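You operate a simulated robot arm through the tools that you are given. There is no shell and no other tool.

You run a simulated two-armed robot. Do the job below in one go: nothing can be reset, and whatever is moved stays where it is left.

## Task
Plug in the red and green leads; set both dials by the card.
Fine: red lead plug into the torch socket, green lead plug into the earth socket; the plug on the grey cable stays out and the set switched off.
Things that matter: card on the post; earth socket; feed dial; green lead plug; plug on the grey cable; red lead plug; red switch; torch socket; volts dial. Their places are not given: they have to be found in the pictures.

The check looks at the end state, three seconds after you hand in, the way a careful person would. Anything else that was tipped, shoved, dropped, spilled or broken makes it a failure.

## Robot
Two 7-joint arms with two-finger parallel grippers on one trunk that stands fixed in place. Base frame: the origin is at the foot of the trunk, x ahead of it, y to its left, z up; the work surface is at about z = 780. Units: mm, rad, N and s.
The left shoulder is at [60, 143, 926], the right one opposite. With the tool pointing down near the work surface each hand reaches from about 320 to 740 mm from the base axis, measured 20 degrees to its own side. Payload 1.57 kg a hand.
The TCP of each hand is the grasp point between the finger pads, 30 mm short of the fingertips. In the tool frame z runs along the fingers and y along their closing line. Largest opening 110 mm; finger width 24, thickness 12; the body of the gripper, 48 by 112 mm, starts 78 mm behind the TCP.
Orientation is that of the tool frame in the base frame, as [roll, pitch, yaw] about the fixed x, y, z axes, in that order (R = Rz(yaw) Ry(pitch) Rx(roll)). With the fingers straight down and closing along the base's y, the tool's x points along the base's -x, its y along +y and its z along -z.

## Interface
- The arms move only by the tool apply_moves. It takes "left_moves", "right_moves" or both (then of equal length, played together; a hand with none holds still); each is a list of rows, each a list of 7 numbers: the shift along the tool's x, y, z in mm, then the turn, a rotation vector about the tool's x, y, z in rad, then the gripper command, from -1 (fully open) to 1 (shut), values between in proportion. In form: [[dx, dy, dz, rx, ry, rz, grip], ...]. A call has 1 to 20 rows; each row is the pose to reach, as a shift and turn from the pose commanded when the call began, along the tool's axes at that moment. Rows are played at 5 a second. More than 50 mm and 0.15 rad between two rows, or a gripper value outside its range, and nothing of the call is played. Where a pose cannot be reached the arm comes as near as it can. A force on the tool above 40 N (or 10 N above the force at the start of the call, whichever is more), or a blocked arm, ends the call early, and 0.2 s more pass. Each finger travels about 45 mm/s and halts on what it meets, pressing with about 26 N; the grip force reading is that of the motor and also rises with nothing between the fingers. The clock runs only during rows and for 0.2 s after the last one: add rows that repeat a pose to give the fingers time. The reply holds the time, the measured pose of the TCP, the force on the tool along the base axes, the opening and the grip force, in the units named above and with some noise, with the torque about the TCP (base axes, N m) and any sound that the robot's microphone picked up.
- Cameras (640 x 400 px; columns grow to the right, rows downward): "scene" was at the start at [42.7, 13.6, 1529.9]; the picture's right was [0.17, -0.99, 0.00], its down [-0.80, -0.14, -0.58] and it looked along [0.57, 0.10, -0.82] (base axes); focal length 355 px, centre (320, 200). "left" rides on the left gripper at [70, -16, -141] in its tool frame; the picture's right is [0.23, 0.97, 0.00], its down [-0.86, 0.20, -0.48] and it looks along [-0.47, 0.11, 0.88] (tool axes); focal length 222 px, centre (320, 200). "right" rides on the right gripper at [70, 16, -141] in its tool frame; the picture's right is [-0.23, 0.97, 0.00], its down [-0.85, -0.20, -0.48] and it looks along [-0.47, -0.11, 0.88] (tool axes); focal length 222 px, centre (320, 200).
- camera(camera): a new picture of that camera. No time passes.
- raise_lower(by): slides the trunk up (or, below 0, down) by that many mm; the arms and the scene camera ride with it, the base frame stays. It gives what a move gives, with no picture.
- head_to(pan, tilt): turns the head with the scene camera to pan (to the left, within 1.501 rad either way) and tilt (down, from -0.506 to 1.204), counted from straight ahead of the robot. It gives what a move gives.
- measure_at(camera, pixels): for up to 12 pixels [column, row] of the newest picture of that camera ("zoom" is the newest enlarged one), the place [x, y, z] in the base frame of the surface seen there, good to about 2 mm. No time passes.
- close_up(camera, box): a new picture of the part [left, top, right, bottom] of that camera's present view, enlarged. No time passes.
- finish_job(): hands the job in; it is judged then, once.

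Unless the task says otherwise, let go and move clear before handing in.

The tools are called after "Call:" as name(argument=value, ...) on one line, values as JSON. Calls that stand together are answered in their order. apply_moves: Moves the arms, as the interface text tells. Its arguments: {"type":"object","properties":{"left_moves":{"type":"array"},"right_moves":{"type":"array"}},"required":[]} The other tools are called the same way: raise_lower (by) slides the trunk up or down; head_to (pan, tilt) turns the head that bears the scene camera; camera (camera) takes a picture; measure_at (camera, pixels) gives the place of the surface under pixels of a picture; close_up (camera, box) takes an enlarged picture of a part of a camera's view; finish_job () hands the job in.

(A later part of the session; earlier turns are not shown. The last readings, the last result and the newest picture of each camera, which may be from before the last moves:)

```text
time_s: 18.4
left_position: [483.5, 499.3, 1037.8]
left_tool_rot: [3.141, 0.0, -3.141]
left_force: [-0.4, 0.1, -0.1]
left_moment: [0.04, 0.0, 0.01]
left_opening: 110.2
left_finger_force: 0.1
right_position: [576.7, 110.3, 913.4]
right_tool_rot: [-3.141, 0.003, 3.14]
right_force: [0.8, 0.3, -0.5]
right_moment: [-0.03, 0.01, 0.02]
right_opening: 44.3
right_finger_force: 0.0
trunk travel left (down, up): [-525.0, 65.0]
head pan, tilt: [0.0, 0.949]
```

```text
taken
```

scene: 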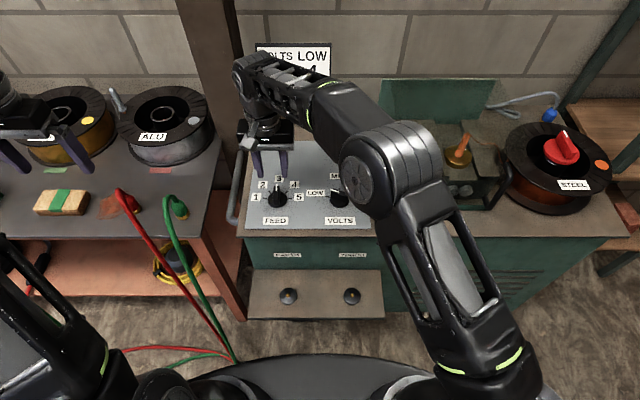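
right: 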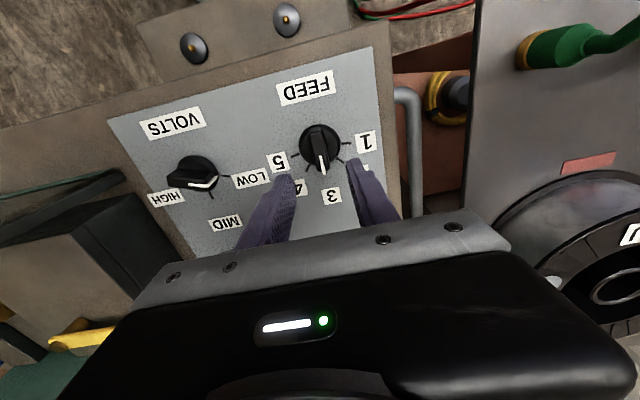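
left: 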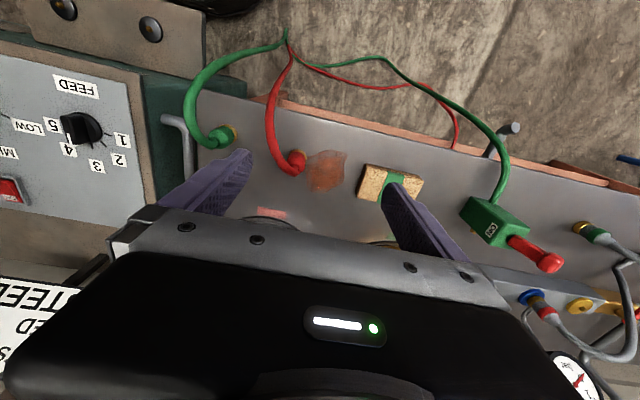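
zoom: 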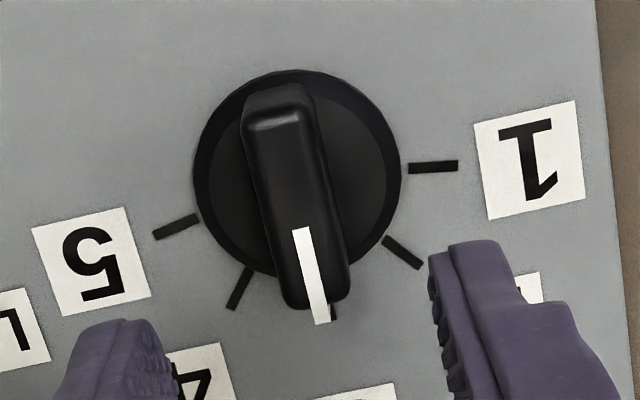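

The hand is over FEED at (577,110,913). I'll measure the bar from this view.

Call:
measure_at(camera="zoom", pixels=[[275, 110], [250, 115], [305, 110], [290, 150], [310, 240], [315, 290], [280, 90], [260, 280], [300, 72], [240, 250], [410, 165], [335, 312]])

```text
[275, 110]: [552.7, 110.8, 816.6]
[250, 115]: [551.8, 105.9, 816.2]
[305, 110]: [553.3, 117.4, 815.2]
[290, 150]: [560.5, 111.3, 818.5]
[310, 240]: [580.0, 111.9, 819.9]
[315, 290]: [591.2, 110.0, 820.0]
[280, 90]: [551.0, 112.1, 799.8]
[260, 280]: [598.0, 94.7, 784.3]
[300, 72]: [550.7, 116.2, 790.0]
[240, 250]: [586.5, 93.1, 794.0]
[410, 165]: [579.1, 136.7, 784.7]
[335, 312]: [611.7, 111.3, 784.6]
```

The FEED bar is centred at about (575,111.3), top z≈820, and tick 3 at (612,111). I'll lower onto it and close.

Call:
apply_moves(right_moves=[[1.0, 0.9, 35, 0, 0, 0, 0.2], [1.0, 0.9, 65, 0, 0, 0, 0.2], [1.0, 0.9, 82, 0, 0, 0, 0.2], [1.0, 0.9, 82, 0, 0, 0, 0.2], [1.0, 0.9, 82, 0, 0, 0, 1], [1.0, 0.9, 82, 0, 0, 0, 1], [1.0, 0.9, 82, 0, 0, 0, 1], [1.0, 0.9, 82, 0, 0, 0, 1]])

```text
time_s: 20.2
left_position: [483.2, 497.8, 1036.5]
left_tool_rot: [-3.14, -0.002, 3.142]
left_force: [-0.6, -0.6, 0.3]
left_moment: [-0.02, -0.01, 0.01]
left_opening: 109.9
left_finger_force: 0.1
right_position: [574.2, 108.6, 831.7]
right_tool_rot: [-3.14, 0.001, 3.139]
right_force: [-1.1, -9.0, -0.2]
right_moment: [-0.28, -0.14, -0.05]
right_opening: 15.9
right_finger_force: 31.0
trunk travel left (down, up): [-525.0, 65.0]
head pan, tilt: [0.0, 0.949]
```

FEED's bar is gripped (16 mm). Position 4 is on the -y side, so I'll turn clockwise from above (positive tool z) by 40°.

Call:
apply_moves(right_moves=[[0, 0, 0, 0, 0, 0.12, 1], [0, 0, 0, 0, 0, 0.24, 1], [0, 0, 0, 0, 0, 0.36, 1], [0, 0, 0, 0, 0, 0.48, 1], [0, 0, 0, 0, 0, 0.6, 1], [0, 0, 0, 0, 0, 0.7, 1], [0, 0, 0, 0, 0, 0.7, 1]])

Call:
apply_moves(right_moves=[[0, 0, 0, 0, 0, 0, 0.6], [0, 0, 0, 0, 0, 0, 0.2], [0, 0, 0, 0, 0, 0, 0.2], [0, 0, -30, 0, 0, 0, 0.2], [0, 0, -75, 0, 0, 0, 0.2], [0, 0, -120, 0, 0, 0, 0.2], [0, 0, -120, 0, 0, 0, 0.2]])

Call:
close_up(camera="scene", box=[235, 160, 335, 222])

Call:
close_up(camera="right", box=[260, 90, 420, 190])

```text
time_s: 21.8
left_position: [483.7, 498.4, 1037.2]
left_tool_rot: [-3.14, -0.001, -3.139]
left_force: [-0.3, -0.8, 0.6]
left_moment: [-0.02, -0.02, -0.04]
left_opening: 110.1
left_finger_force: 0.1
right_position: [574.5, 110.8, 831.4]
right_tool_rot: [3.139, 0.0, 2.439]
right_force: [2.9, -5.2, 4.3]
right_moment: [-0.07, 0.22, -0.04]
right_opening: 15.8
right_finger_force: 31.4
trunk travel left (down, up): [-525.0, 65.0]
head pan, tilt: [0.0, 0.949]
```

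```text
time_s: 23.4
left_position: [483.6, 499.7, 1037.4]
left_tool_rot: [-3.14, -0.002, -3.142]
left_force: [0.6, -0.7, 0.7]
left_moment: [0.0, 0.01, -0.03]
left_opening: 109.7
left_finger_force: 0.1
right_position: [576.6, 109.6, 952.5]
right_tool_rot: [3.139, -0.001, 2.441]
right_force: [-0.1, 1.1, -0.2]
right_moment: [-0.01, 0.0, -0.03]
right_opening: 44.1
right_finger_force: 0.1
trunk travel left (down, up): [-525.0, 65.0]
head pan, tilt: [0.0, 0.949]
```

```text
6.40 times, centred on (285, 191) of scene
```

zoom: 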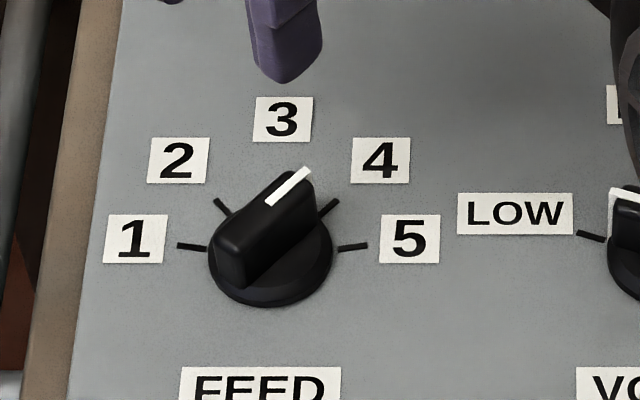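

```text
4.00 times, centred on (340, 140) of right
```

zoom: 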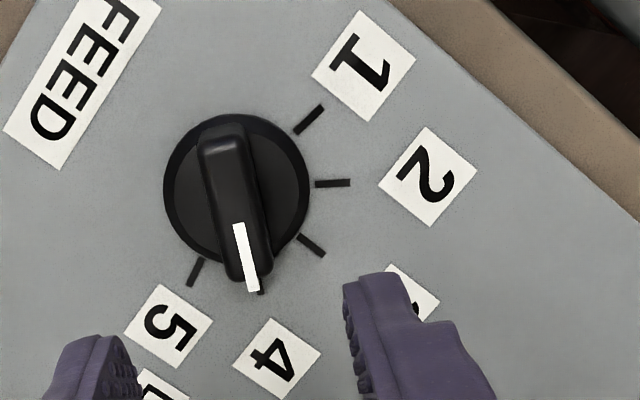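

The marker now lies over tick 4 in the close view. I'll verify the angle by measuring the marker and ticks.

Call:
measure_at(camera="zoom", pixels=[[239, 228], [250, 282], [220, 150], [232, 200], [261, 292], [190, 285], [202, 262], [298, 132], [320, 108], [316, 184], [348, 183], [322, 252]])

Call:
close_up(camera="scene", box=[235, 160, 335, 222])

Call:
measure_at(camera="zoom", pixels=[[306, 170], [290, 185], [270, 202], [250, 220], [230, 240], [338, 200], [325, 212]])

```text
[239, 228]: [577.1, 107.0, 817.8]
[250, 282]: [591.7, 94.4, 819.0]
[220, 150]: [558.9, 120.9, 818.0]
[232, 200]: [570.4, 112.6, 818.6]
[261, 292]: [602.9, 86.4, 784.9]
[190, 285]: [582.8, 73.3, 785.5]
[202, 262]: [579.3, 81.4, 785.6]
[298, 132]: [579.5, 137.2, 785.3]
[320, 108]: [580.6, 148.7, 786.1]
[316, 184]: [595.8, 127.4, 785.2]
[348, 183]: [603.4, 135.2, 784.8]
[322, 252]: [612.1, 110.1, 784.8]
```

```text
6.40 times, centred on (285, 191) of scene
```

zoom: 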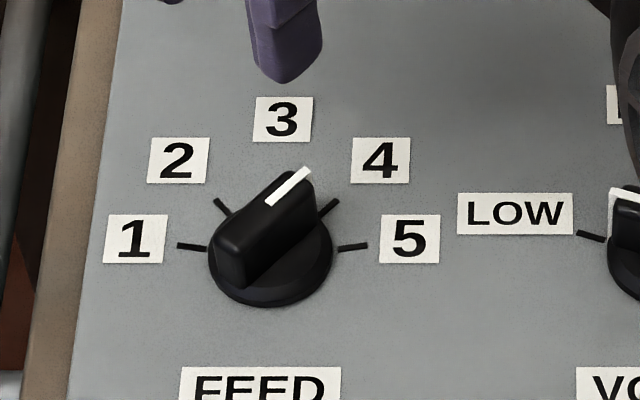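

```text
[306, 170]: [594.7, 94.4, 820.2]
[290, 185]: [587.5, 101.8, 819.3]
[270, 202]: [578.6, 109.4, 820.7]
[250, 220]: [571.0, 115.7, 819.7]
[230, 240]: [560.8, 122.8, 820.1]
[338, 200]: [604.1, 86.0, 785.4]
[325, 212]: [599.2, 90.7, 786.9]
```

FEED's marker is at -39/-40° and tick 4 at -40°, so FEED reads 4; VOLTS reads LOW. Now I'll park the right hand high on its own side, out of the way of the sockets.

Call:
apply_moves(right_moves=[[0, 0, -45, 0, 0, 0, 0.2], [0, 0, -86, 0, 0, 0, 0.2], [35.4, -29.8, -86, 0, 0, 0, 0.2], [70.7, -59.7, -86, 0, 0, 0, 0.2], [106, -89.5, -86, 0, 0, 0, 0.2], [141.4, -119.3, -86, 0, 0, 0, 0.2], [113, -153, -86, 0, 0, -0.07, 0.2], [84.5, -186.7, -86, 0, 0, -0.14, 0.2], [56.1, -220.4, -86, 0, 0, -0.21, 0.2], [27.7, -254.1, -86, 0, 0, -0.28, 0.2], [-0.7, -287.9, -86, 0, 0, -0.35, 0.2], [-29.2, -321.6, -86, 0, 0, -0.42, 0.2], [-57.6, -355.3, -86, 0, 0, -0.49, 0.2], [-86, -389, -86, 0, 0, -0.56, 0.2], [-114.5, -422.7, -86, 0, 0, -0.63, 0.2], [-142.9, -456.4, -86, 0, 0, -0.7, 0.2], [-142.9, -456.4, -86, 0, 0, -0.7, 0.2]])

Call:
camera(camera="scene")

Call:
close_up(camera="scene", box=[240, 135, 384, 225])

```text
time_s: 27.0
left_position: [483.4, 499.4, 1036.9]
left_tool_rot: [-3.139, -0.001, -3.141]
left_force: [-0.9, 0.0, 0.1]
left_moment: [0.01, 0.0, -0.01]
left_opening: 110.3
left_finger_force: 0.1
right_position: [388.9, -331.0, 1035.5]
right_tool_rot: [-3.14, 0.002, -3.14]
right_force: [-0.2, -0.1, -0.2]
right_moment: [-0.01, -0.01, 0.0]
right_opening: 43.9
right_finger_force: 0.1
right hand out of reach, approached as far as the arm can: row 1, 2, 3
trunk travel left (down, up): [-525.0, 65.0]
head pan, tilt: [0.0, 0.949]
```

```text
taken
```

scene: 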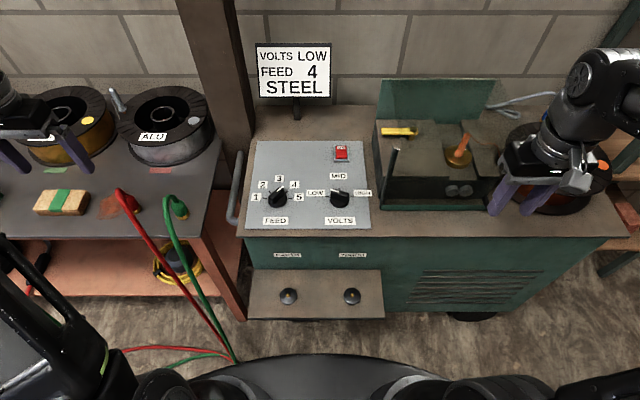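

```text
4.44 times, centred on (312, 180) of scene
```

zoom: 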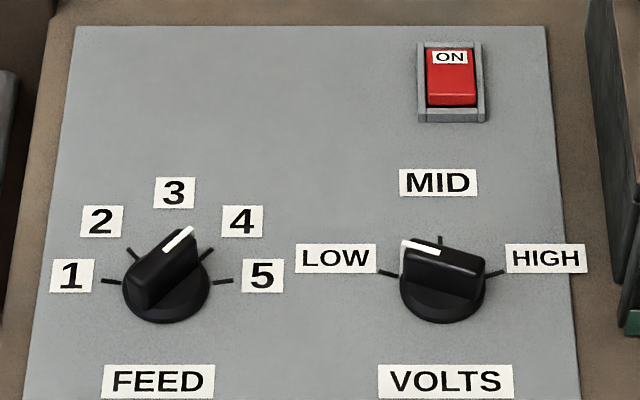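

Both dials look right. Now the red plug: I'll inspect it with the left hand's camera from where the hand is.

Call:
camera(camera="left")

Call:
close_up(camera="left", box=[180, 90, 372, 210])

Call:
measure_at(camera="zoom", pixels=[[395, 240], [385, 215], [375, 250], [410, 225], [400, 255], [300, 130], [290, 90], [355, 30], [150, 145], [110, 150], [60, 60], [350, 230]])

```text
taken
```

left: 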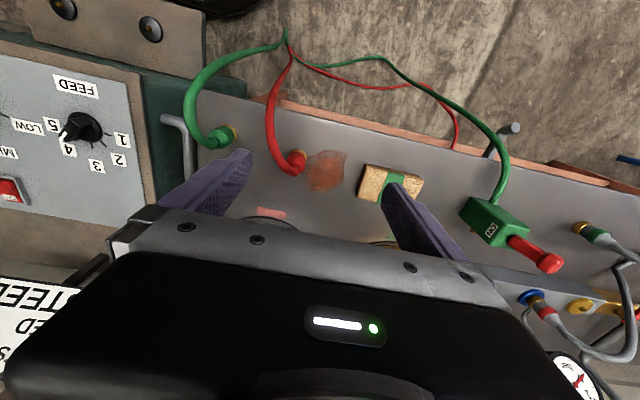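

```text
3.33 times, centred on (276, 150) of left
```

zoom: 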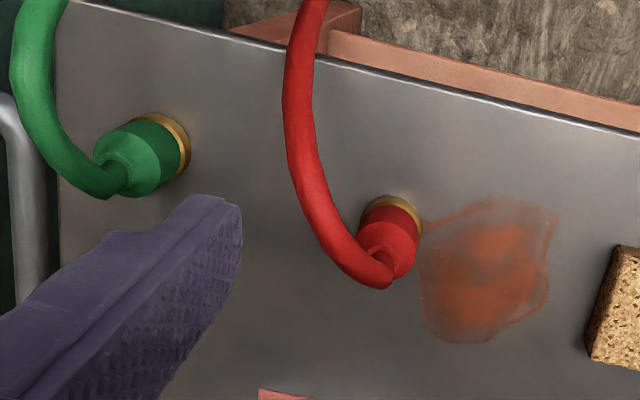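

```text
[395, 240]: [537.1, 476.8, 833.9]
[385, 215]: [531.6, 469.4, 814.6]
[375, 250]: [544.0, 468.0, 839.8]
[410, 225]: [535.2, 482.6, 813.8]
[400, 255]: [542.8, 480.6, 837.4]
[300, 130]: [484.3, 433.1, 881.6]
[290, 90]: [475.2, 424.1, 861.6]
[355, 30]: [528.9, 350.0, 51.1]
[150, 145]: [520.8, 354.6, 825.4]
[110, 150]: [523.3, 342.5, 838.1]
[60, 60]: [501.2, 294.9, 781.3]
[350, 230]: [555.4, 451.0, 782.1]
```

The red plug's body appears centred near (544,472) with radius ~13. I'll bring the left hand above it (TCP z≈965, open fingers above the cable's top at z≈899) to measure it more closely.

Call:
apply_moves(left_moves=[[-20, -9, 20, 0, 0, 0, -1], [-40, -18, 45, 0, 0, 0, -1], [-60, -27, 72, 0, 0, 0, -1], [-60, -27, 72, 0, 0, 0, -1]])

Call:
camera(camera="left")

Call:
close_up(camera="left", box=[240, 90, 400, 190])

Call:
camera(camera="scene")

Call:
close_up(camera="scene", box=[60, 130, 220, 230])

```text
time_s: 28.0
left_position: [541.0, 471.6, 964.8]
left_tool_rot: [-3.141, 0.002, -3.14]
left_force: [0.3, -0.2, 0.3]
left_moment: [-0.02, 0.0, 0.02]
left_opening: 110.3
left_finger_force: 0.1
right_position: [390.0, -330.0, 1036.7]
right_tool_rot: [3.142, 0.002, -3.141]
right_force: [-0.3, 0.2, 0.2]
right_moment: [-0.01, 0.03, -0.01]
right_opening: 43.8
right_finger_force: 0.1
trunk travel left (down, up): [-525.0, 65.0]
head pan, tilt: [0.0, 0.949]
```

```text
taken
```

left: 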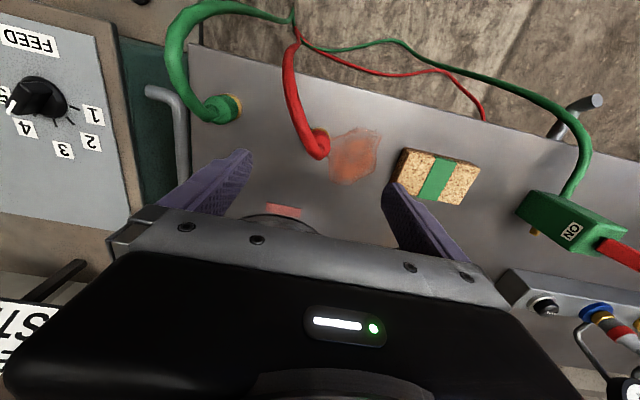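

```text
4.00 times, centred on (320, 140) of left
```

zoom: 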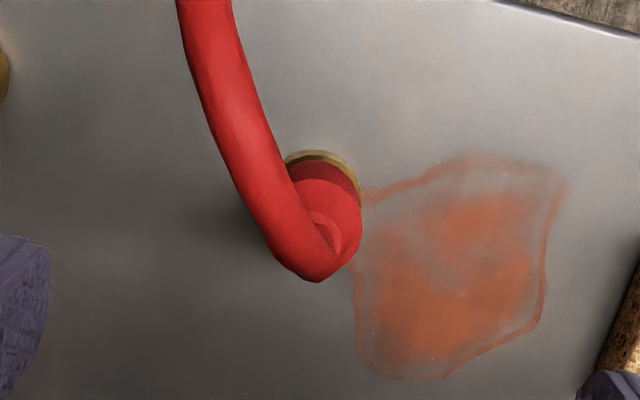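

```text
taken
```

scene: 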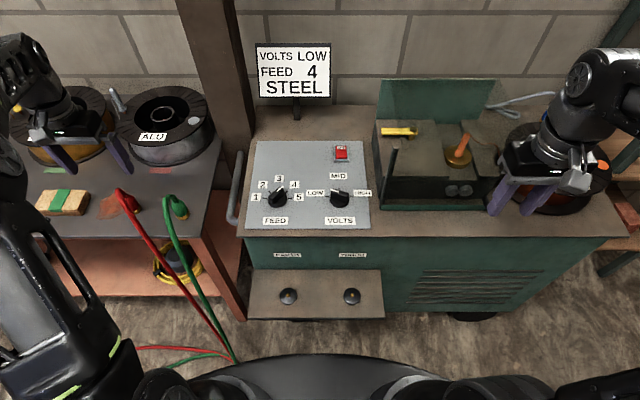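

```text
4.00 times, centred on (140, 180) of scene
```

zoom: 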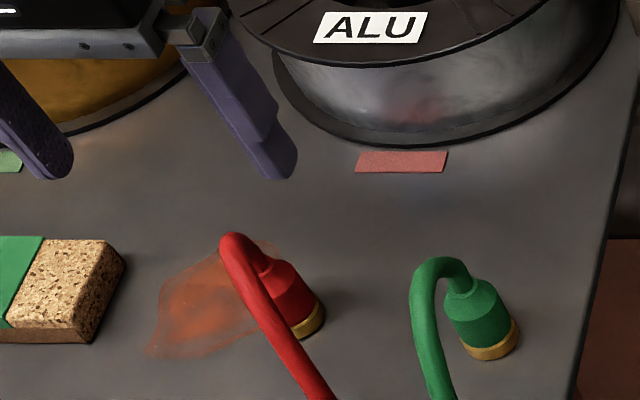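

I see the red plug below the hand at (320,145) in its camera, with the ALU spool behind. I'll measure spool clearance and more points on the plug.

Call:
measure_at(camera="zoom", pixels=[[400, 140], [330, 130], [400, 60], [300, 60], [100, 120], [280, 275], [298, 300], [310, 325], [290, 340], [262, 262], [235, 240], [320, 305]])

Call:
close_up(camera="left", box=[280, 105, 360, 155])

Call:
measure_at(camera="zoom", pixels=[[270, 165], [330, 165], [390, 215], [350, 240], [400, 290], [330, 270], [320, 215], [390, 320], [340, 350], [250, 100], [400, 250], [300, 345]])

```text
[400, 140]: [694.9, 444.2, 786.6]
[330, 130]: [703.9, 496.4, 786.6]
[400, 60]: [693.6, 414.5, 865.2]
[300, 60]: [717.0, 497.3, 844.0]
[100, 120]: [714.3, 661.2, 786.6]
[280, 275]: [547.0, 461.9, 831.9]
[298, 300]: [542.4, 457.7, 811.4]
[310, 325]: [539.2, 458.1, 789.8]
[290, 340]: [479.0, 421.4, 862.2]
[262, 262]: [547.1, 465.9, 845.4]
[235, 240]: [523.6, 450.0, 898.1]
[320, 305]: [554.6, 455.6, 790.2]
```

```text
8.00 times, centred on (320, 130) of left
```

zoom: 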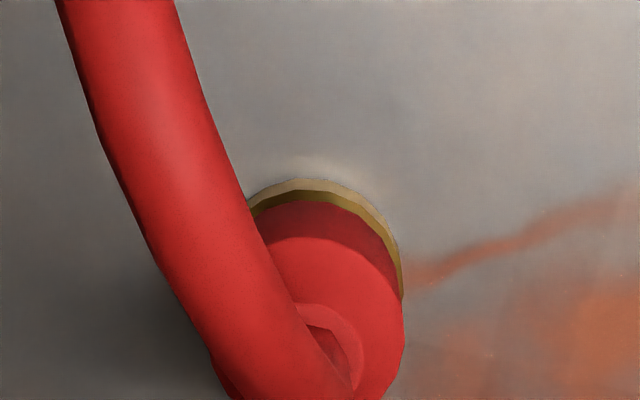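

```text
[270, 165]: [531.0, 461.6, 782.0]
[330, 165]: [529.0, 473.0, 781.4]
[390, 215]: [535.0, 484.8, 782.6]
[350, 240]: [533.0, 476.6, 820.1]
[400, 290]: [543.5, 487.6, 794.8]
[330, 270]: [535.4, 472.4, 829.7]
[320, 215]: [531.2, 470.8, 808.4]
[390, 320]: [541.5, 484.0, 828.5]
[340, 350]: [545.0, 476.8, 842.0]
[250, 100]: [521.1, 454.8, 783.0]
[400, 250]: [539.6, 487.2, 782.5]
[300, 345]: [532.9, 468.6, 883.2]
```

The red plug's axis is at about (546.5,471), body radius ~14.5, cylinder z≈795–825; its cable leans toward (-x,-y) at about 35°. I'll check where the cables run on the floor and how thick/long they are.

Call:
measure_at(camera="scene", pixels=[[233, 355], [225, 340], [215, 345], [150, 347], [180, 362], [160, 258], [190, 305], [178, 250], [205, 310], [140, 225]])

Call:
close_up(camera="scene", box=[100, 240, 260, 340])

Call:
close_up(camera="left", box=[140, 0, 500, 130])

Call:
measure_at(camera="left", pixels=[[298, 35], [292, 10], [330, 50], [400, 42], [440, 72], [484, 118], [288, 70], [230, 5], [185, 30], [500, 90]])

```text
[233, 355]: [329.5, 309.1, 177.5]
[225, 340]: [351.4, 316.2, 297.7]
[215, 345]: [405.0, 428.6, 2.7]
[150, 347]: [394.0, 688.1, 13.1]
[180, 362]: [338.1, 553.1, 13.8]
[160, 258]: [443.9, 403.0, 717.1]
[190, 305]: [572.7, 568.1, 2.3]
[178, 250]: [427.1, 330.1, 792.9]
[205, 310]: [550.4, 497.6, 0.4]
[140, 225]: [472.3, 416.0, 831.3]
```

```text
4.00 times, centred on (180, 290) of scene
```

zoom: 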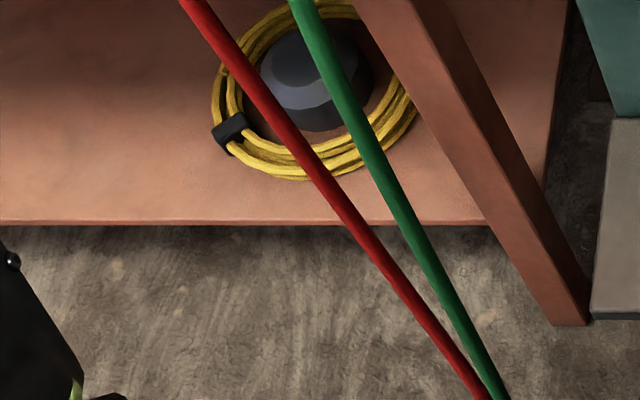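

```text
1.78 times, centred on (320, 65) of left
```

zoom: 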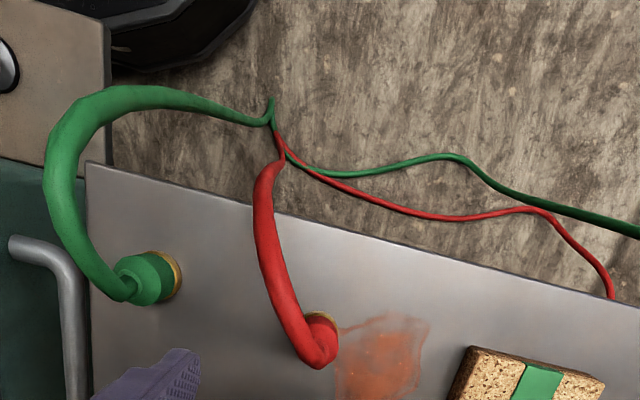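

```text
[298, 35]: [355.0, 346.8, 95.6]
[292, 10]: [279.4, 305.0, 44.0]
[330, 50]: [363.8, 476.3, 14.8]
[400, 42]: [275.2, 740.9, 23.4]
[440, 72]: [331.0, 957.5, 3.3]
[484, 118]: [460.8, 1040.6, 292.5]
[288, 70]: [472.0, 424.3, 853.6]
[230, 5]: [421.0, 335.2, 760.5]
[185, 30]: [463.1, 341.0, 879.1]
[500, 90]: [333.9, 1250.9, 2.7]
```

Both cables drop to the floor near (290,305) and have ample slack for the sockets. I'll turn the left hand 0.6 rad to match the red cable's direction, centre on (546.5,471), and descend part way with open fingers.

Call:
apply_moves(left_moves=[[-4, -0.7, 0, 0, 0, -0.12, -1], [-4, -0.7, 0, 0, 0, -0.24, -1], [-4, -0.7, 0, 0, 0, -0.36, -1], [-4, -0.7, 0, 0, 0, -0.48, -1], [-4, -0.7, 0, 0, 0, -0.6, -1], [-4, -0.7, 40, 0, 0, -0.6, -1], [-4, -0.7, 75, 0, 0, -0.6, -1], [-4, -0.7, 100, 0, 0, -0.6, -1], [-4, -0.7, 100, 0, 0, -0.6, -1]])

Call:
camera(camera="left")

Call:
camera(camera="scene")

Call:
close_up(camera="scene", box=[40, 110, 200, 210])

```text
time_s: 30.0
left_position: [545.7, 470.3, 864.3]
left_tool_rot: [-3.142, -0.001, -2.54]
left_force: [-1.0, 0.1, -0.1]
left_moment: [-0.04, 0.01, 0.02]
left_opening: 110.3
left_finger_force: 0.0
right_position: [390.6, -329.5, 1037.3]
right_tool_rot: [3.141, 0.001, -3.141]
right_force: [0.1, -0.7, 0.3]
right_moment: [-0.02, 0.02, 0.0]
right_opening: 44.0
right_finger_force: 0.1
trunk travel left (down, up): [-525.0, 65.0]
head pan, tilt: [0.0, 0.949]
```

```text
taken
```

left: 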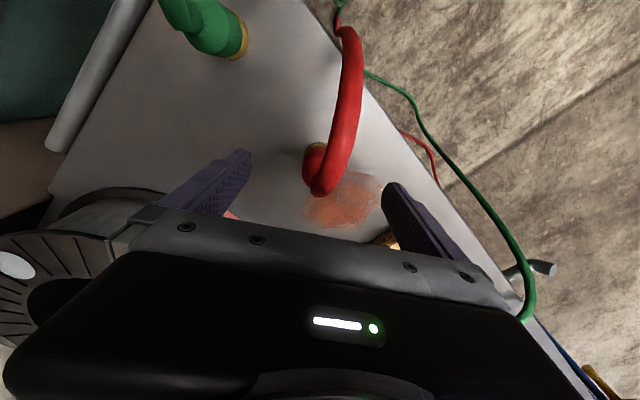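

```text
taken
```

scene: 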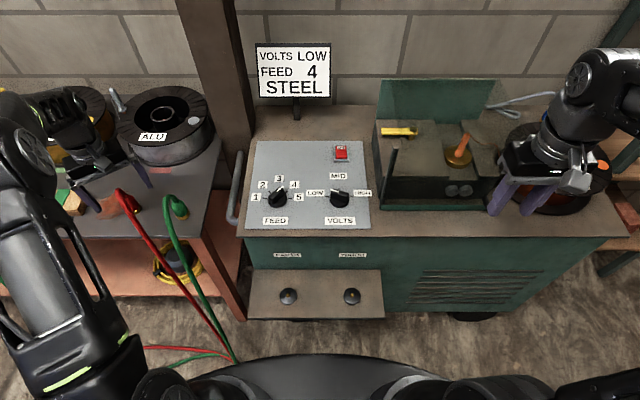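

```text
4.00 times, centred on (120, 160) of scene
```

zoom: 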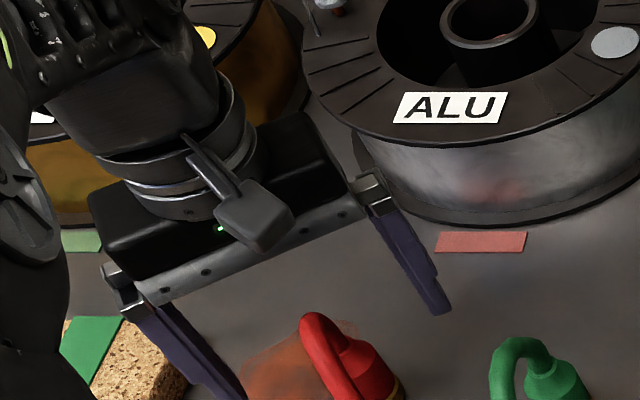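

The plug at (318,165) is midway between the fingers; the left finger would come near the cork block, so I'll narrow the opening to 66 mm, then descend to grasp height (TCP z≈827).

Call:
apply_moves(left_moves=[[0, 0, 0, 0, 0, 0, -0.2], [0, 0, 0, 0, 0, 0, -0.2], [0, 0, 0, 0, 0, 0, -0.2], [0, 0, 20, 0, 0, 0, -0.2], [0, 0, 38, 0, 0, 0, -0.2], [0, 0, 38, 0, 0, 0, -0.2]])

Call:
camera(camera="left")

Call:
close_up(camera="left", box=[220, 90, 420, 215])

Call:
close_up(camera="scene", box=[40, 120, 200, 220])

```text
time_s: 31.4
left_position: [547.7, 471.4, 825.3]
left_tool_rot: [-3.14, 0.0, -2.542]
left_force: [-0.1, 0.5, 0.6]
left_moment: [0.02, 0.0, -0.01]
left_opening: 66.1
left_finger_force: 0.1
right_position: [389.6, -330.6, 1036.6]
right_tool_rot: [-3.141, 0.001, -3.14]
right_force: [-0.1, -0.9, 0.9]
right_moment: [-0.01, 0.01, -0.02]
right_opening: 44.0
right_finger_force: 0.0
trunk travel left (down, up): [-525.0, 65.0]
head pan, tilt: [0.0, 0.949]
```

```text
taken
```

left: 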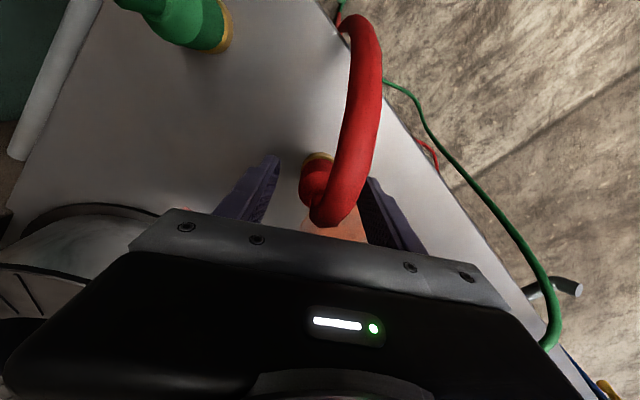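

```text
3.20 times, centred on (320, 152) of left
```

zoom: 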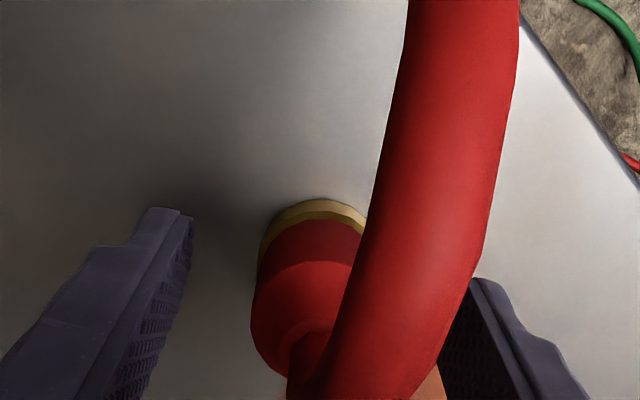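

```text
4.00 times, centred on (120, 170) of scene
```

zoom: 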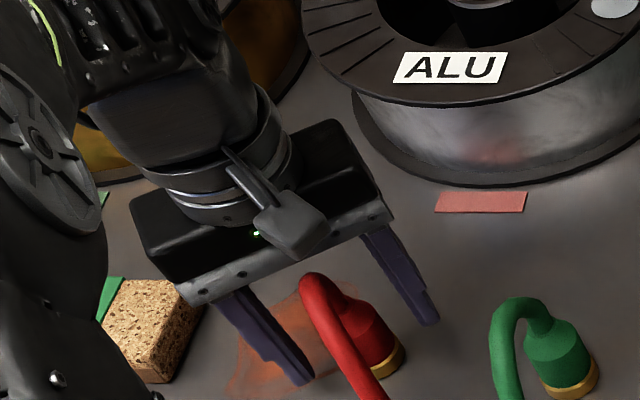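

The fingers straddle the plug body at TCP z≈826 with the cable clear of both. I'll close on the plug.

Call:
apply_moves(left_moves=[[0, 0, 0, 0, 0, 0, 0.3], [0, 0, 0, 0, 0, 0, 1], [0, 0, 0, 0, 0, 0, 1], [0, 0, 0, 0, 0, 0, 1], [0, 0, 0, 0, 0, 0, 1], [0, 0, 0, 0, 0, 0, 1]])

Call:
camera(camera="left")

Call:
close_up(camera="scene", box=[40, 120, 200, 220])

```text
time_s: 32.8
left_position: [548.0, 471.6, 826.7]
left_tool_rot: [-3.14, 0.0, -2.543]
left_force: [0.9, -1.0, 0.2]
left_moment: [0.03, -0.02, 0.0]
left_opening: 30.2
left_finger_force: 25.9
right_position: [389.5, -329.6, 1035.3]
right_tool_rot: [-3.139, -0.001, 3.141]
right_force: [-0.4, -0.1, 0.7]
right_moment: [0.02, 0.02, -0.04]
right_opening: 43.9
right_finger_force: 0.0
trunk travel left (down, up): [-525.0, 65.0]
head pan, tilt: [0.0, 0.949]
```

```text
taken
```

left: 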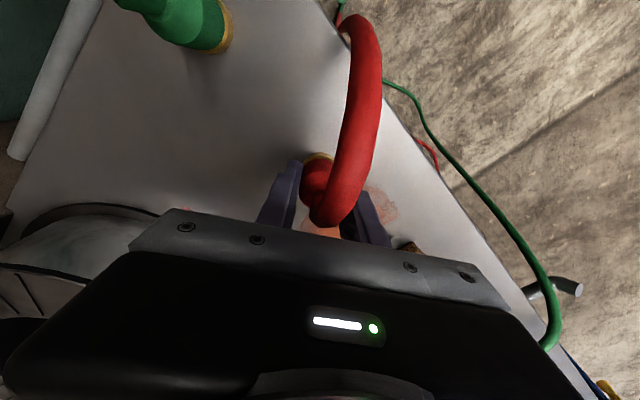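

```text
4.00 times, centred on (120, 170) of scene
```

zoom: 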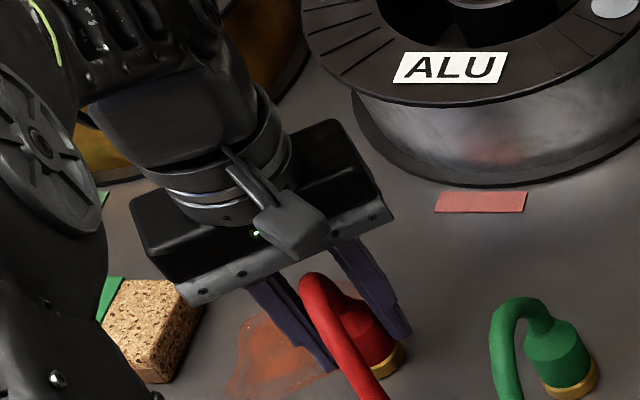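

The plug is gripped (opening 30.2 mm, ~26 N). I'll lift it straight up about 130 mm and check that it hangs true.

Call:
apply_moves(left_moves=[[0, 0, -15, 0, 0, 0, 1], [0, 0, -45, 0, 0, 0, 1], [0, 0, -80, 0, 0, 0, 1], [0, 0, -110, 0, 0, 0, 1], [0, 0, -133, 0, 0, 0, 1], [0, 0, -133, 0, 0, 0, 1]])

Call:
camera(camera="left")

Call:
camera(camera="scene")

Call:
close_up(camera="scene", box=[30, 80, 190, 180])

```text
time_s: 34.2
left_position: [546.7, 472.3, 959.2]
left_tool_rot: [3.141, -0.001, -2.54]
left_force: [0.2, 1.1, -1.1]
left_moment: [-0.01, 0.01, -0.04]
left_opening: 30.2
left_finger_force: 25.9
right_position: [389.9, -330.0, 1036.6]
right_tool_rot: [3.141, -0.001, 3.141]
right_force: [0.5, 0.4, 0.4]
right_moment: [-0.01, 0.0, 0.01]
right_opening: 44.1
right_finger_force: 0.1
trunk travel left (down, up): [-525.0, 65.0]
head pan, tilt: [0.0, 0.949]
```

```text
taken
```

left: 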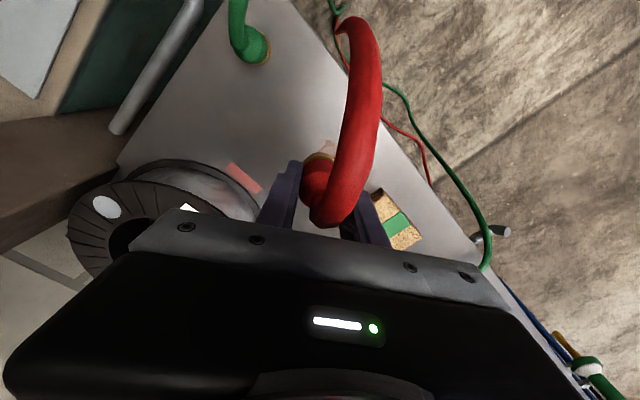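

```text
taken
```

scene: 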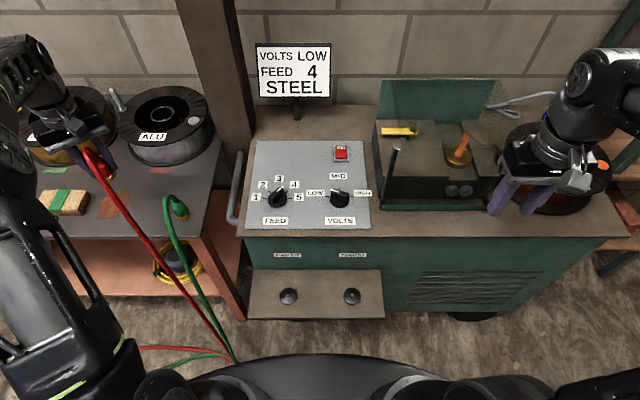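

```text
4.00 times, centred on (110, 130) of scene
```

zoom: 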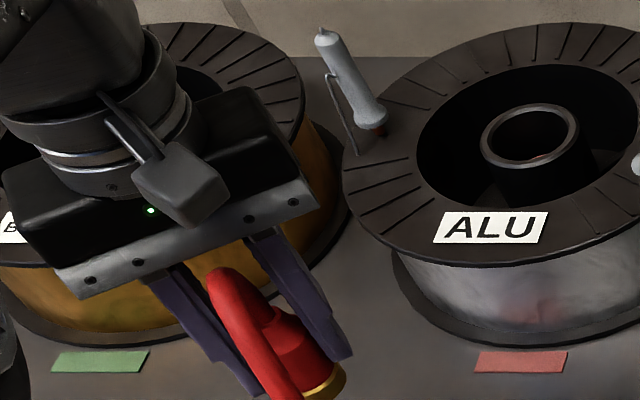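

The red plug lifted cleanly. I'll carry it toward the robot first and then to the right at z≈980, passing on the robot side of and well above the green cable.

Call:
apply_moves(left_moves=[[29.5, 4, -7, 0, 0, 0, 1], [59, 8, -14, 0, 0, 0, 1], [88.6, 12.1, -20, 0, 0, 0, 1], [124.8, 0.5, -20, 0, 0, 0, 1], [161, -11.1, -20, 0, 0, 0, 1], [197.2, -22.7, -20, 0, 0, 0, 1], [221.2, -54.8, -20, 0, 0, 0.05, 1], [245.1, -86.8, -20, 0, 0, 0.1, 1], [269.1, -118.9, -20, 0, 0, 0.15, 1], [293, -151, -20, 0, 0, 0.2, 1], [317, -183, -20, 0, 0, 0.25, 1], [340.9, -215.1, -20, 0, 0, 0.3, 1], [340.9, -215.1, -20, 0, 0, 0.3, 1]])

Call:
camera(camera="scene")

Call:
camera(camera="left")

```text
time_s: 37.0
left_position: [384.2, 99.4, 980.6]
left_tool_rot: [-3.138, 0.001, -2.84]
left_force: [-0.9, -0.2, -0.8]
left_moment: [0.01, 0.02, 0.02]
left_opening: 30.1
left_finger_force: 26.6
right_position: [390.1, -329.2, 1035.2]
right_tool_rot: [3.141, 0.002, -3.141]
right_force: [0.0, 0.0, 0.2]
right_moment: [-0.02, -0.01, 0.01]
right_opening: 43.7
right_finger_force: 0.2
trunk travel left (down, up): [-525.0, 65.0]
head pan, tilt: [0.0, 0.949]
```

```text
taken
```

scene: 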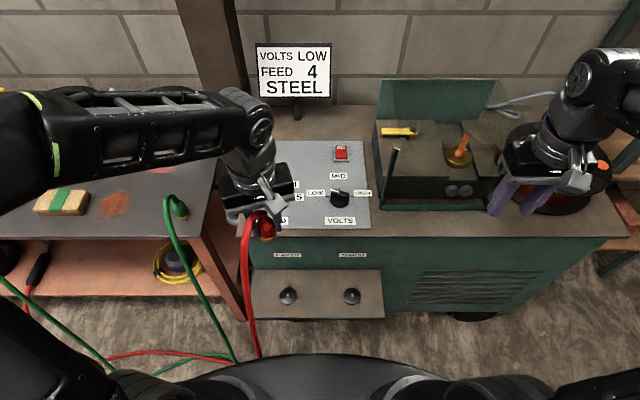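

```text
taken
```

left: 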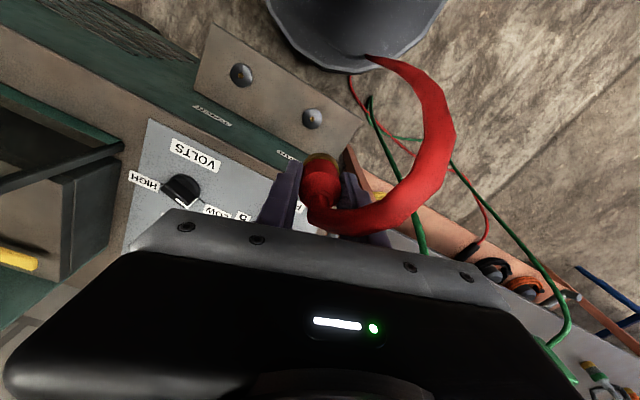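

The plug is at (385,100,980), cable hanging freely on the robot side. I'll move on to above TORCH, and refine the socket pin positions with measurements from the left camera.

Call:
close_up(camera="left", box=[190, 40, 350, 140])

Call:
measure_at(camera="zoom", pixels=[[205, 140], [185, 140], [225, 140], [205, 118], [205, 165], [487, 313], [465, 313], [508, 313], [487, 290], [487, 335], [212, 141], [493, 316]])

Call:
apply_moves(left_moves=[[8, -37.5, 0, 0, 0, 0.06, 1], [16, -75, 0, 0, 0, 0.12, 1], [24, -112.5, 0, 0, 0, 0.18, 1], [32, -150, 0, 0, 0, 0.24, 1], [40, -187.5, 0, 0, 0, 0.3, 1], [40, -187.5, 0, 0, 0, 0.3, 1]])

Call:
camera(camera="left")

Call:
camera(camera="scene")

```text
4.00 times, centred on (270, 90) of left
```

zoom: 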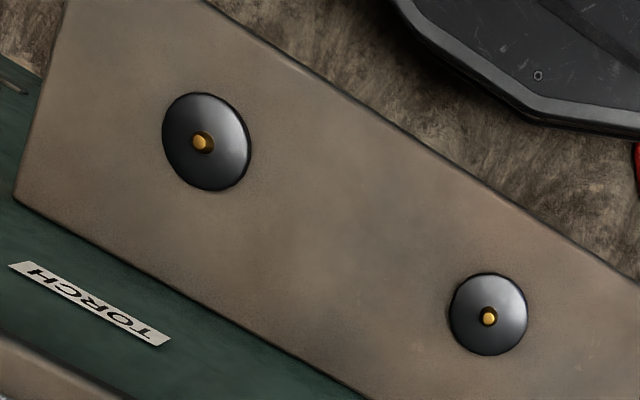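

```text
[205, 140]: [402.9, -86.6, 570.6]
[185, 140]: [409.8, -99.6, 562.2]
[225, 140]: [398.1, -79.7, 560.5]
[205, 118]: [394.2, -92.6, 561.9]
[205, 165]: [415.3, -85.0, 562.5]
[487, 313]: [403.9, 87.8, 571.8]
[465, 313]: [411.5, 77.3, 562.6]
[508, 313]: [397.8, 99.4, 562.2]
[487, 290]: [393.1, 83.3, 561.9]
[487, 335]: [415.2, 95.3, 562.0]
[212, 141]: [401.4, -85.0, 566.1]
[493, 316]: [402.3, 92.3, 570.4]
```

```text
time_s: 38.4
left_position: [403.0, -90.2, 979.0]
left_tool_rot: [-3.141, 0.0, -3.14]
left_force: [0.0, 0.4, -0.7]
left_moment: [0.01, 0.0, -0.01]
left_opening: 30.3
left_finger_force: 26.2
right_position: [389.8, -329.9, 1035.5]
right_tool_rot: [3.141, 0.002, -3.141]
right_force: [0.9, -0.4, 0.0]
right_moment: [-0.02, -0.02, -0.02]
right_opening: 44.2
right_finger_force: 0.0
trunk travel left (down, up): [-525.0, 65.0]
head pan, tilt: [0.0, 0.949]
```

```text
taken
```

left: 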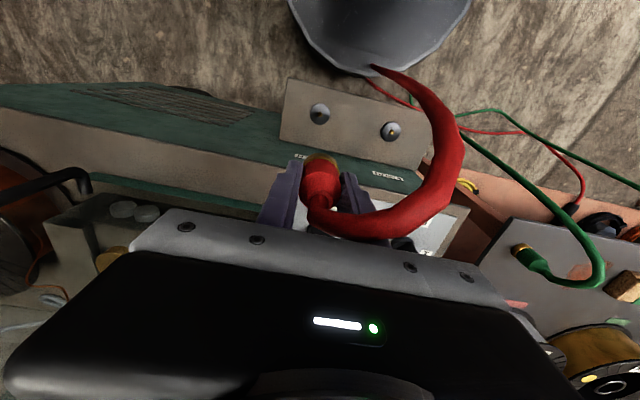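

```text
taken
```

scene: 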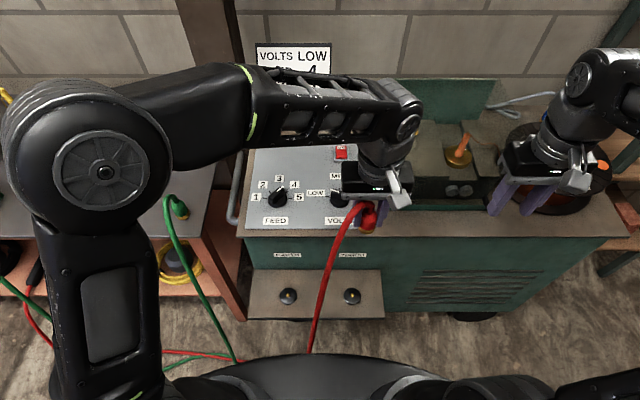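

The plug is above TORCH at (403,-90,979). Before descending I'll measure the plug's gold ring relative to the hand and the TORCH pin more precisely.

Call:
close_up(camera="left", box=[272, 140, 368, 200])

Call:
measure_at(camera="zoom", pixels=[[320, 115], [270, 125], [370, 125], [250, 140], [395, 140], [320, 150], [270, 160], [380, 160], [320, 200], [410, 170], [235, 160], [320, 108]])

Call:
close_up(camera="scene", box=[328, 180, 408, 230])

Call:
measure_at(camera="zoom", pixels=[[300, 410], [260, 390], [330, 390], [300, 380], [270, 370], [330, 370], [310, 340], [280, 300], [340, 300], [310, 320]])

Call:
close_up(camera="left", box=[296, 95, 344, 125])

```text
6.67 times, centred on (320, 170) of left
```

zoom: 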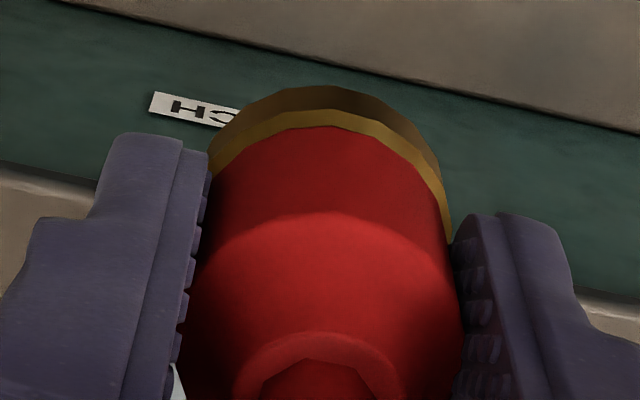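

```text
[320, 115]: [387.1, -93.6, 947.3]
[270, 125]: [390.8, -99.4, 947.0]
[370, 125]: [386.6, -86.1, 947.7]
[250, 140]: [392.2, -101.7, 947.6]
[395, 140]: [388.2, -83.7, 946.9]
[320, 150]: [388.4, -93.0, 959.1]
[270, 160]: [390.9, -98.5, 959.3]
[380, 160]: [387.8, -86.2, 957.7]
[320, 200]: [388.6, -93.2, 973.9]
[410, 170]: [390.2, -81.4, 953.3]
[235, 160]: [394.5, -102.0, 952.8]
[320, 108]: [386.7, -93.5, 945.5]
```

```text
8.00 times, centred on (368, 205) of scene
```

zoom: 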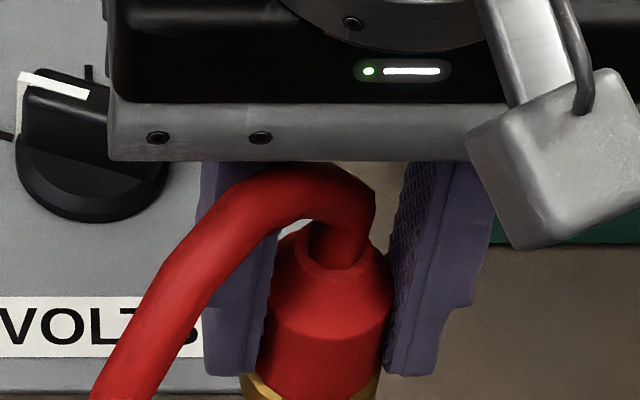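

```text
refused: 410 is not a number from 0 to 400
```

```text
13.33 times, centred on (320, 110) of left
```

zoom: 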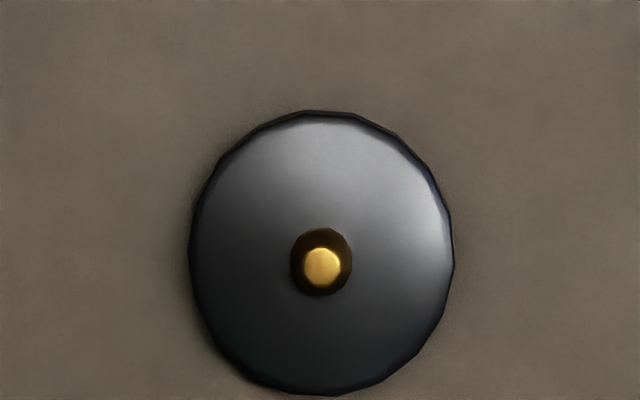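

The TORCH socket shows a brass pin at (322,267) in the zoom, with a darker collar. I'll measure the pin and disc edges here, and the plug ring from the scene view.

Call:
measure_at(camera="zoom", pixels=[[322, 267], [310, 267], [334, 267], [322, 255], [322, 280], [300, 245], [345, 250], [322, 235], [195, 250], [450, 250], [322, 116], [322, 392]])

Call:
close_up(camera="scene", box=[336, 200, 400, 240])

Call:
measure_at(camera="zoom", pixels=[[300, 335], [240, 310], [360, 310], [300, 300], [250, 280], [350, 280], [300, 250], [260, 240], [340, 240], [300, 325], [270, 325], [330, 325]])

```text
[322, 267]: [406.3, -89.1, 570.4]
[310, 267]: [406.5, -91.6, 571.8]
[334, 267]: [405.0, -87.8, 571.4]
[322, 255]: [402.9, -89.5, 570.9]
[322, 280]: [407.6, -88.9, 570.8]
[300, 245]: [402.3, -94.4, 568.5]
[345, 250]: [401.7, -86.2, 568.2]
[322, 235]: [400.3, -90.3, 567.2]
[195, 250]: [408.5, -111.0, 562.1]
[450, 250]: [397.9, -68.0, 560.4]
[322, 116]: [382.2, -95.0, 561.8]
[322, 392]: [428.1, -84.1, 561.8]
```

```text
10.00 times, centred on (368, 220) of scene
```

zoom: 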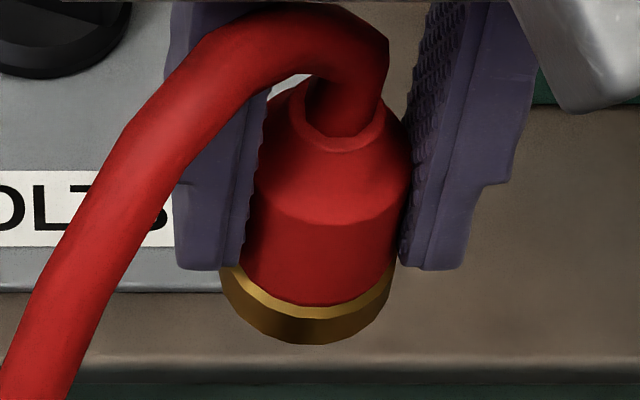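

```text
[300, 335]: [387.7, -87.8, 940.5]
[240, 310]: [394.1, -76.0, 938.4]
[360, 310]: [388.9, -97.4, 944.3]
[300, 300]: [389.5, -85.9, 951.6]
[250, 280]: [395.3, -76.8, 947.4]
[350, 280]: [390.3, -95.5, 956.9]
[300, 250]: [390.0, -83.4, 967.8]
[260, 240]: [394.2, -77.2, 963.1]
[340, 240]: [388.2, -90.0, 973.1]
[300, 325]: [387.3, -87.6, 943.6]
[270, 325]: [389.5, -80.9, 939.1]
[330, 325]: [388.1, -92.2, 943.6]
```

The plug's axis is at about (403.6,-89.3) and the TORCH pin at about (405.2,-89.5), tip z≈571. I'll shift +1.5 mm in x and descend in stages, first to TCP z≈800.

Call:
apply_moves(left_moves=[[-1.5, 0, 40, 0, 0, 0, 1], [-1.5, 0, 85, 0, 0, 0, 1], [-1.5, 0, 130, 0, 0, 0, 1], [-1.5, 0, 175, 0, 0, 0, 1], [-1.5, 0, 180, 0, 0, 0, 1]])

Call:
camera(camera="scene")

Call:
camera(camera="left")

```text
time_s: 39.6
left_position: [404.3, -92.0, 799.3]
left_tool_rot: [-3.138, 0.001, -3.141]
left_force: [-0.7, 0.2, -1.1]
left_moment: [0.03, 0.03, 0.01]
left_opening: 29.9
left_finger_force: 26.0
right_position: [389.7, -330.4, 1036.1]
right_tool_rot: [-3.141, 0.003, -3.141]
right_force: [-0.1, -0.5, 0.2]
right_moment: [-0.01, 0.02, -0.02]
right_opening: 44.0
right_finger_force: 0.1
trunk travel left (down, up): [-525.0, 65.0]
head pan, tilt: [0.0, 0.949]
```

```text
taken
```

scene: 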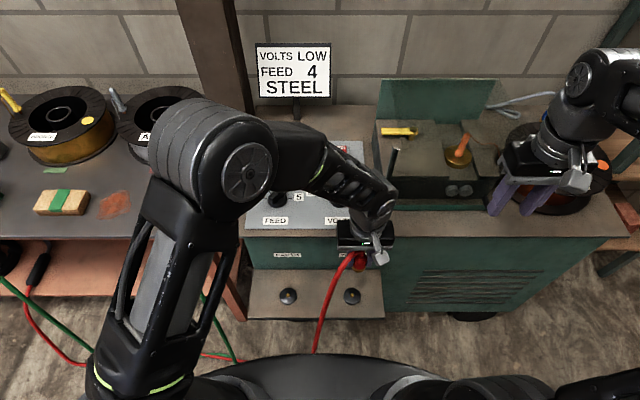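

```text
taken
```

left: 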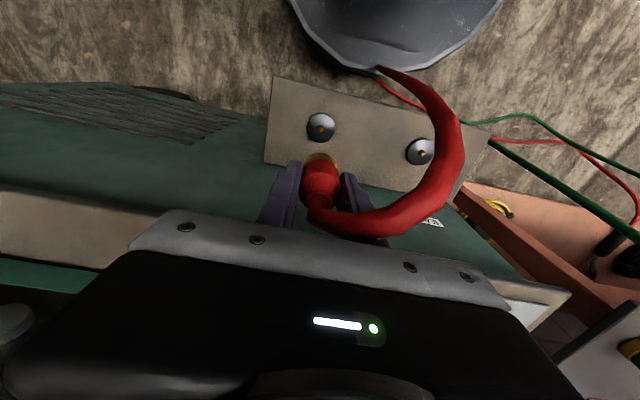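

The arm's forearm now passes in front of the panel from the scene view; I'll measure its height over the cabinet before going lower.

Call:
measure_at(camera="scene", pixels=[[340, 175], [320, 160], [300, 150], [280, 140], [250, 165], [210, 130], [375, 205], [385, 215], [330, 190], [365, 235], [180, 150], [350, 225]])

Call:
head_to(pan=-0.5, tilt=0.8)

Call:
camera(camera="scene")

Call:
camera(camera="right")

```text
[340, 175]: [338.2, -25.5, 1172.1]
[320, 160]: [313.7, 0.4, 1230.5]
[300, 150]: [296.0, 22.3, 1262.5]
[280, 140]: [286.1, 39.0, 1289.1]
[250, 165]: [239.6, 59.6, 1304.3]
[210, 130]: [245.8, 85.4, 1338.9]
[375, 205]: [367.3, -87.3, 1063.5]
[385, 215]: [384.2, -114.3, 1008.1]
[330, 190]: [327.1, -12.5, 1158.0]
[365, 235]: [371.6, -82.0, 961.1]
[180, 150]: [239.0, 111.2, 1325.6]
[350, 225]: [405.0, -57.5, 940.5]
```

```text
time_s: 40.5
left_position: [404.9, -91.2, 797.9]
left_tool_rot: [-3.141, 0.0, 3.14]
left_force: [-1.2, 0.0, -0.8]
left_moment: [0.0, -0.03, 0.0]
left_opening: 29.8
left_finger_force: 26.1
right_position: [389.3, -329.8, 1035.8]
right_tool_rot: [-3.14, 0.0, 3.141]
right_force: [-0.5, 0.2, 1.5]
right_moment: [-0.01, 0.04, 0.0]
right_opening: 44.1
right_finger_force: 0.1
trunk travel left (down, up): [-525.0, 65.0]
head pan, tilt: [-0.499, 0.799]
```

```text
taken
```

scene: 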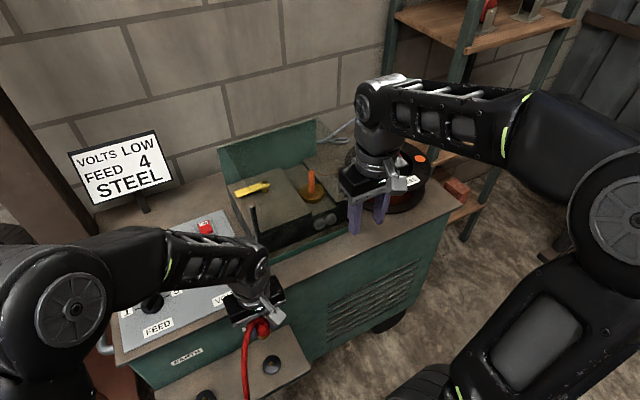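

```text
taken
```

right: 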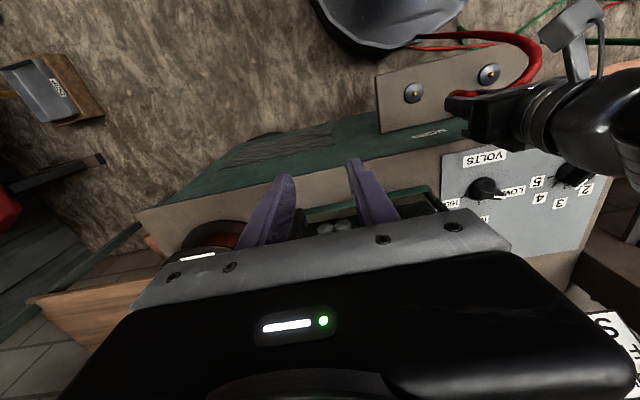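

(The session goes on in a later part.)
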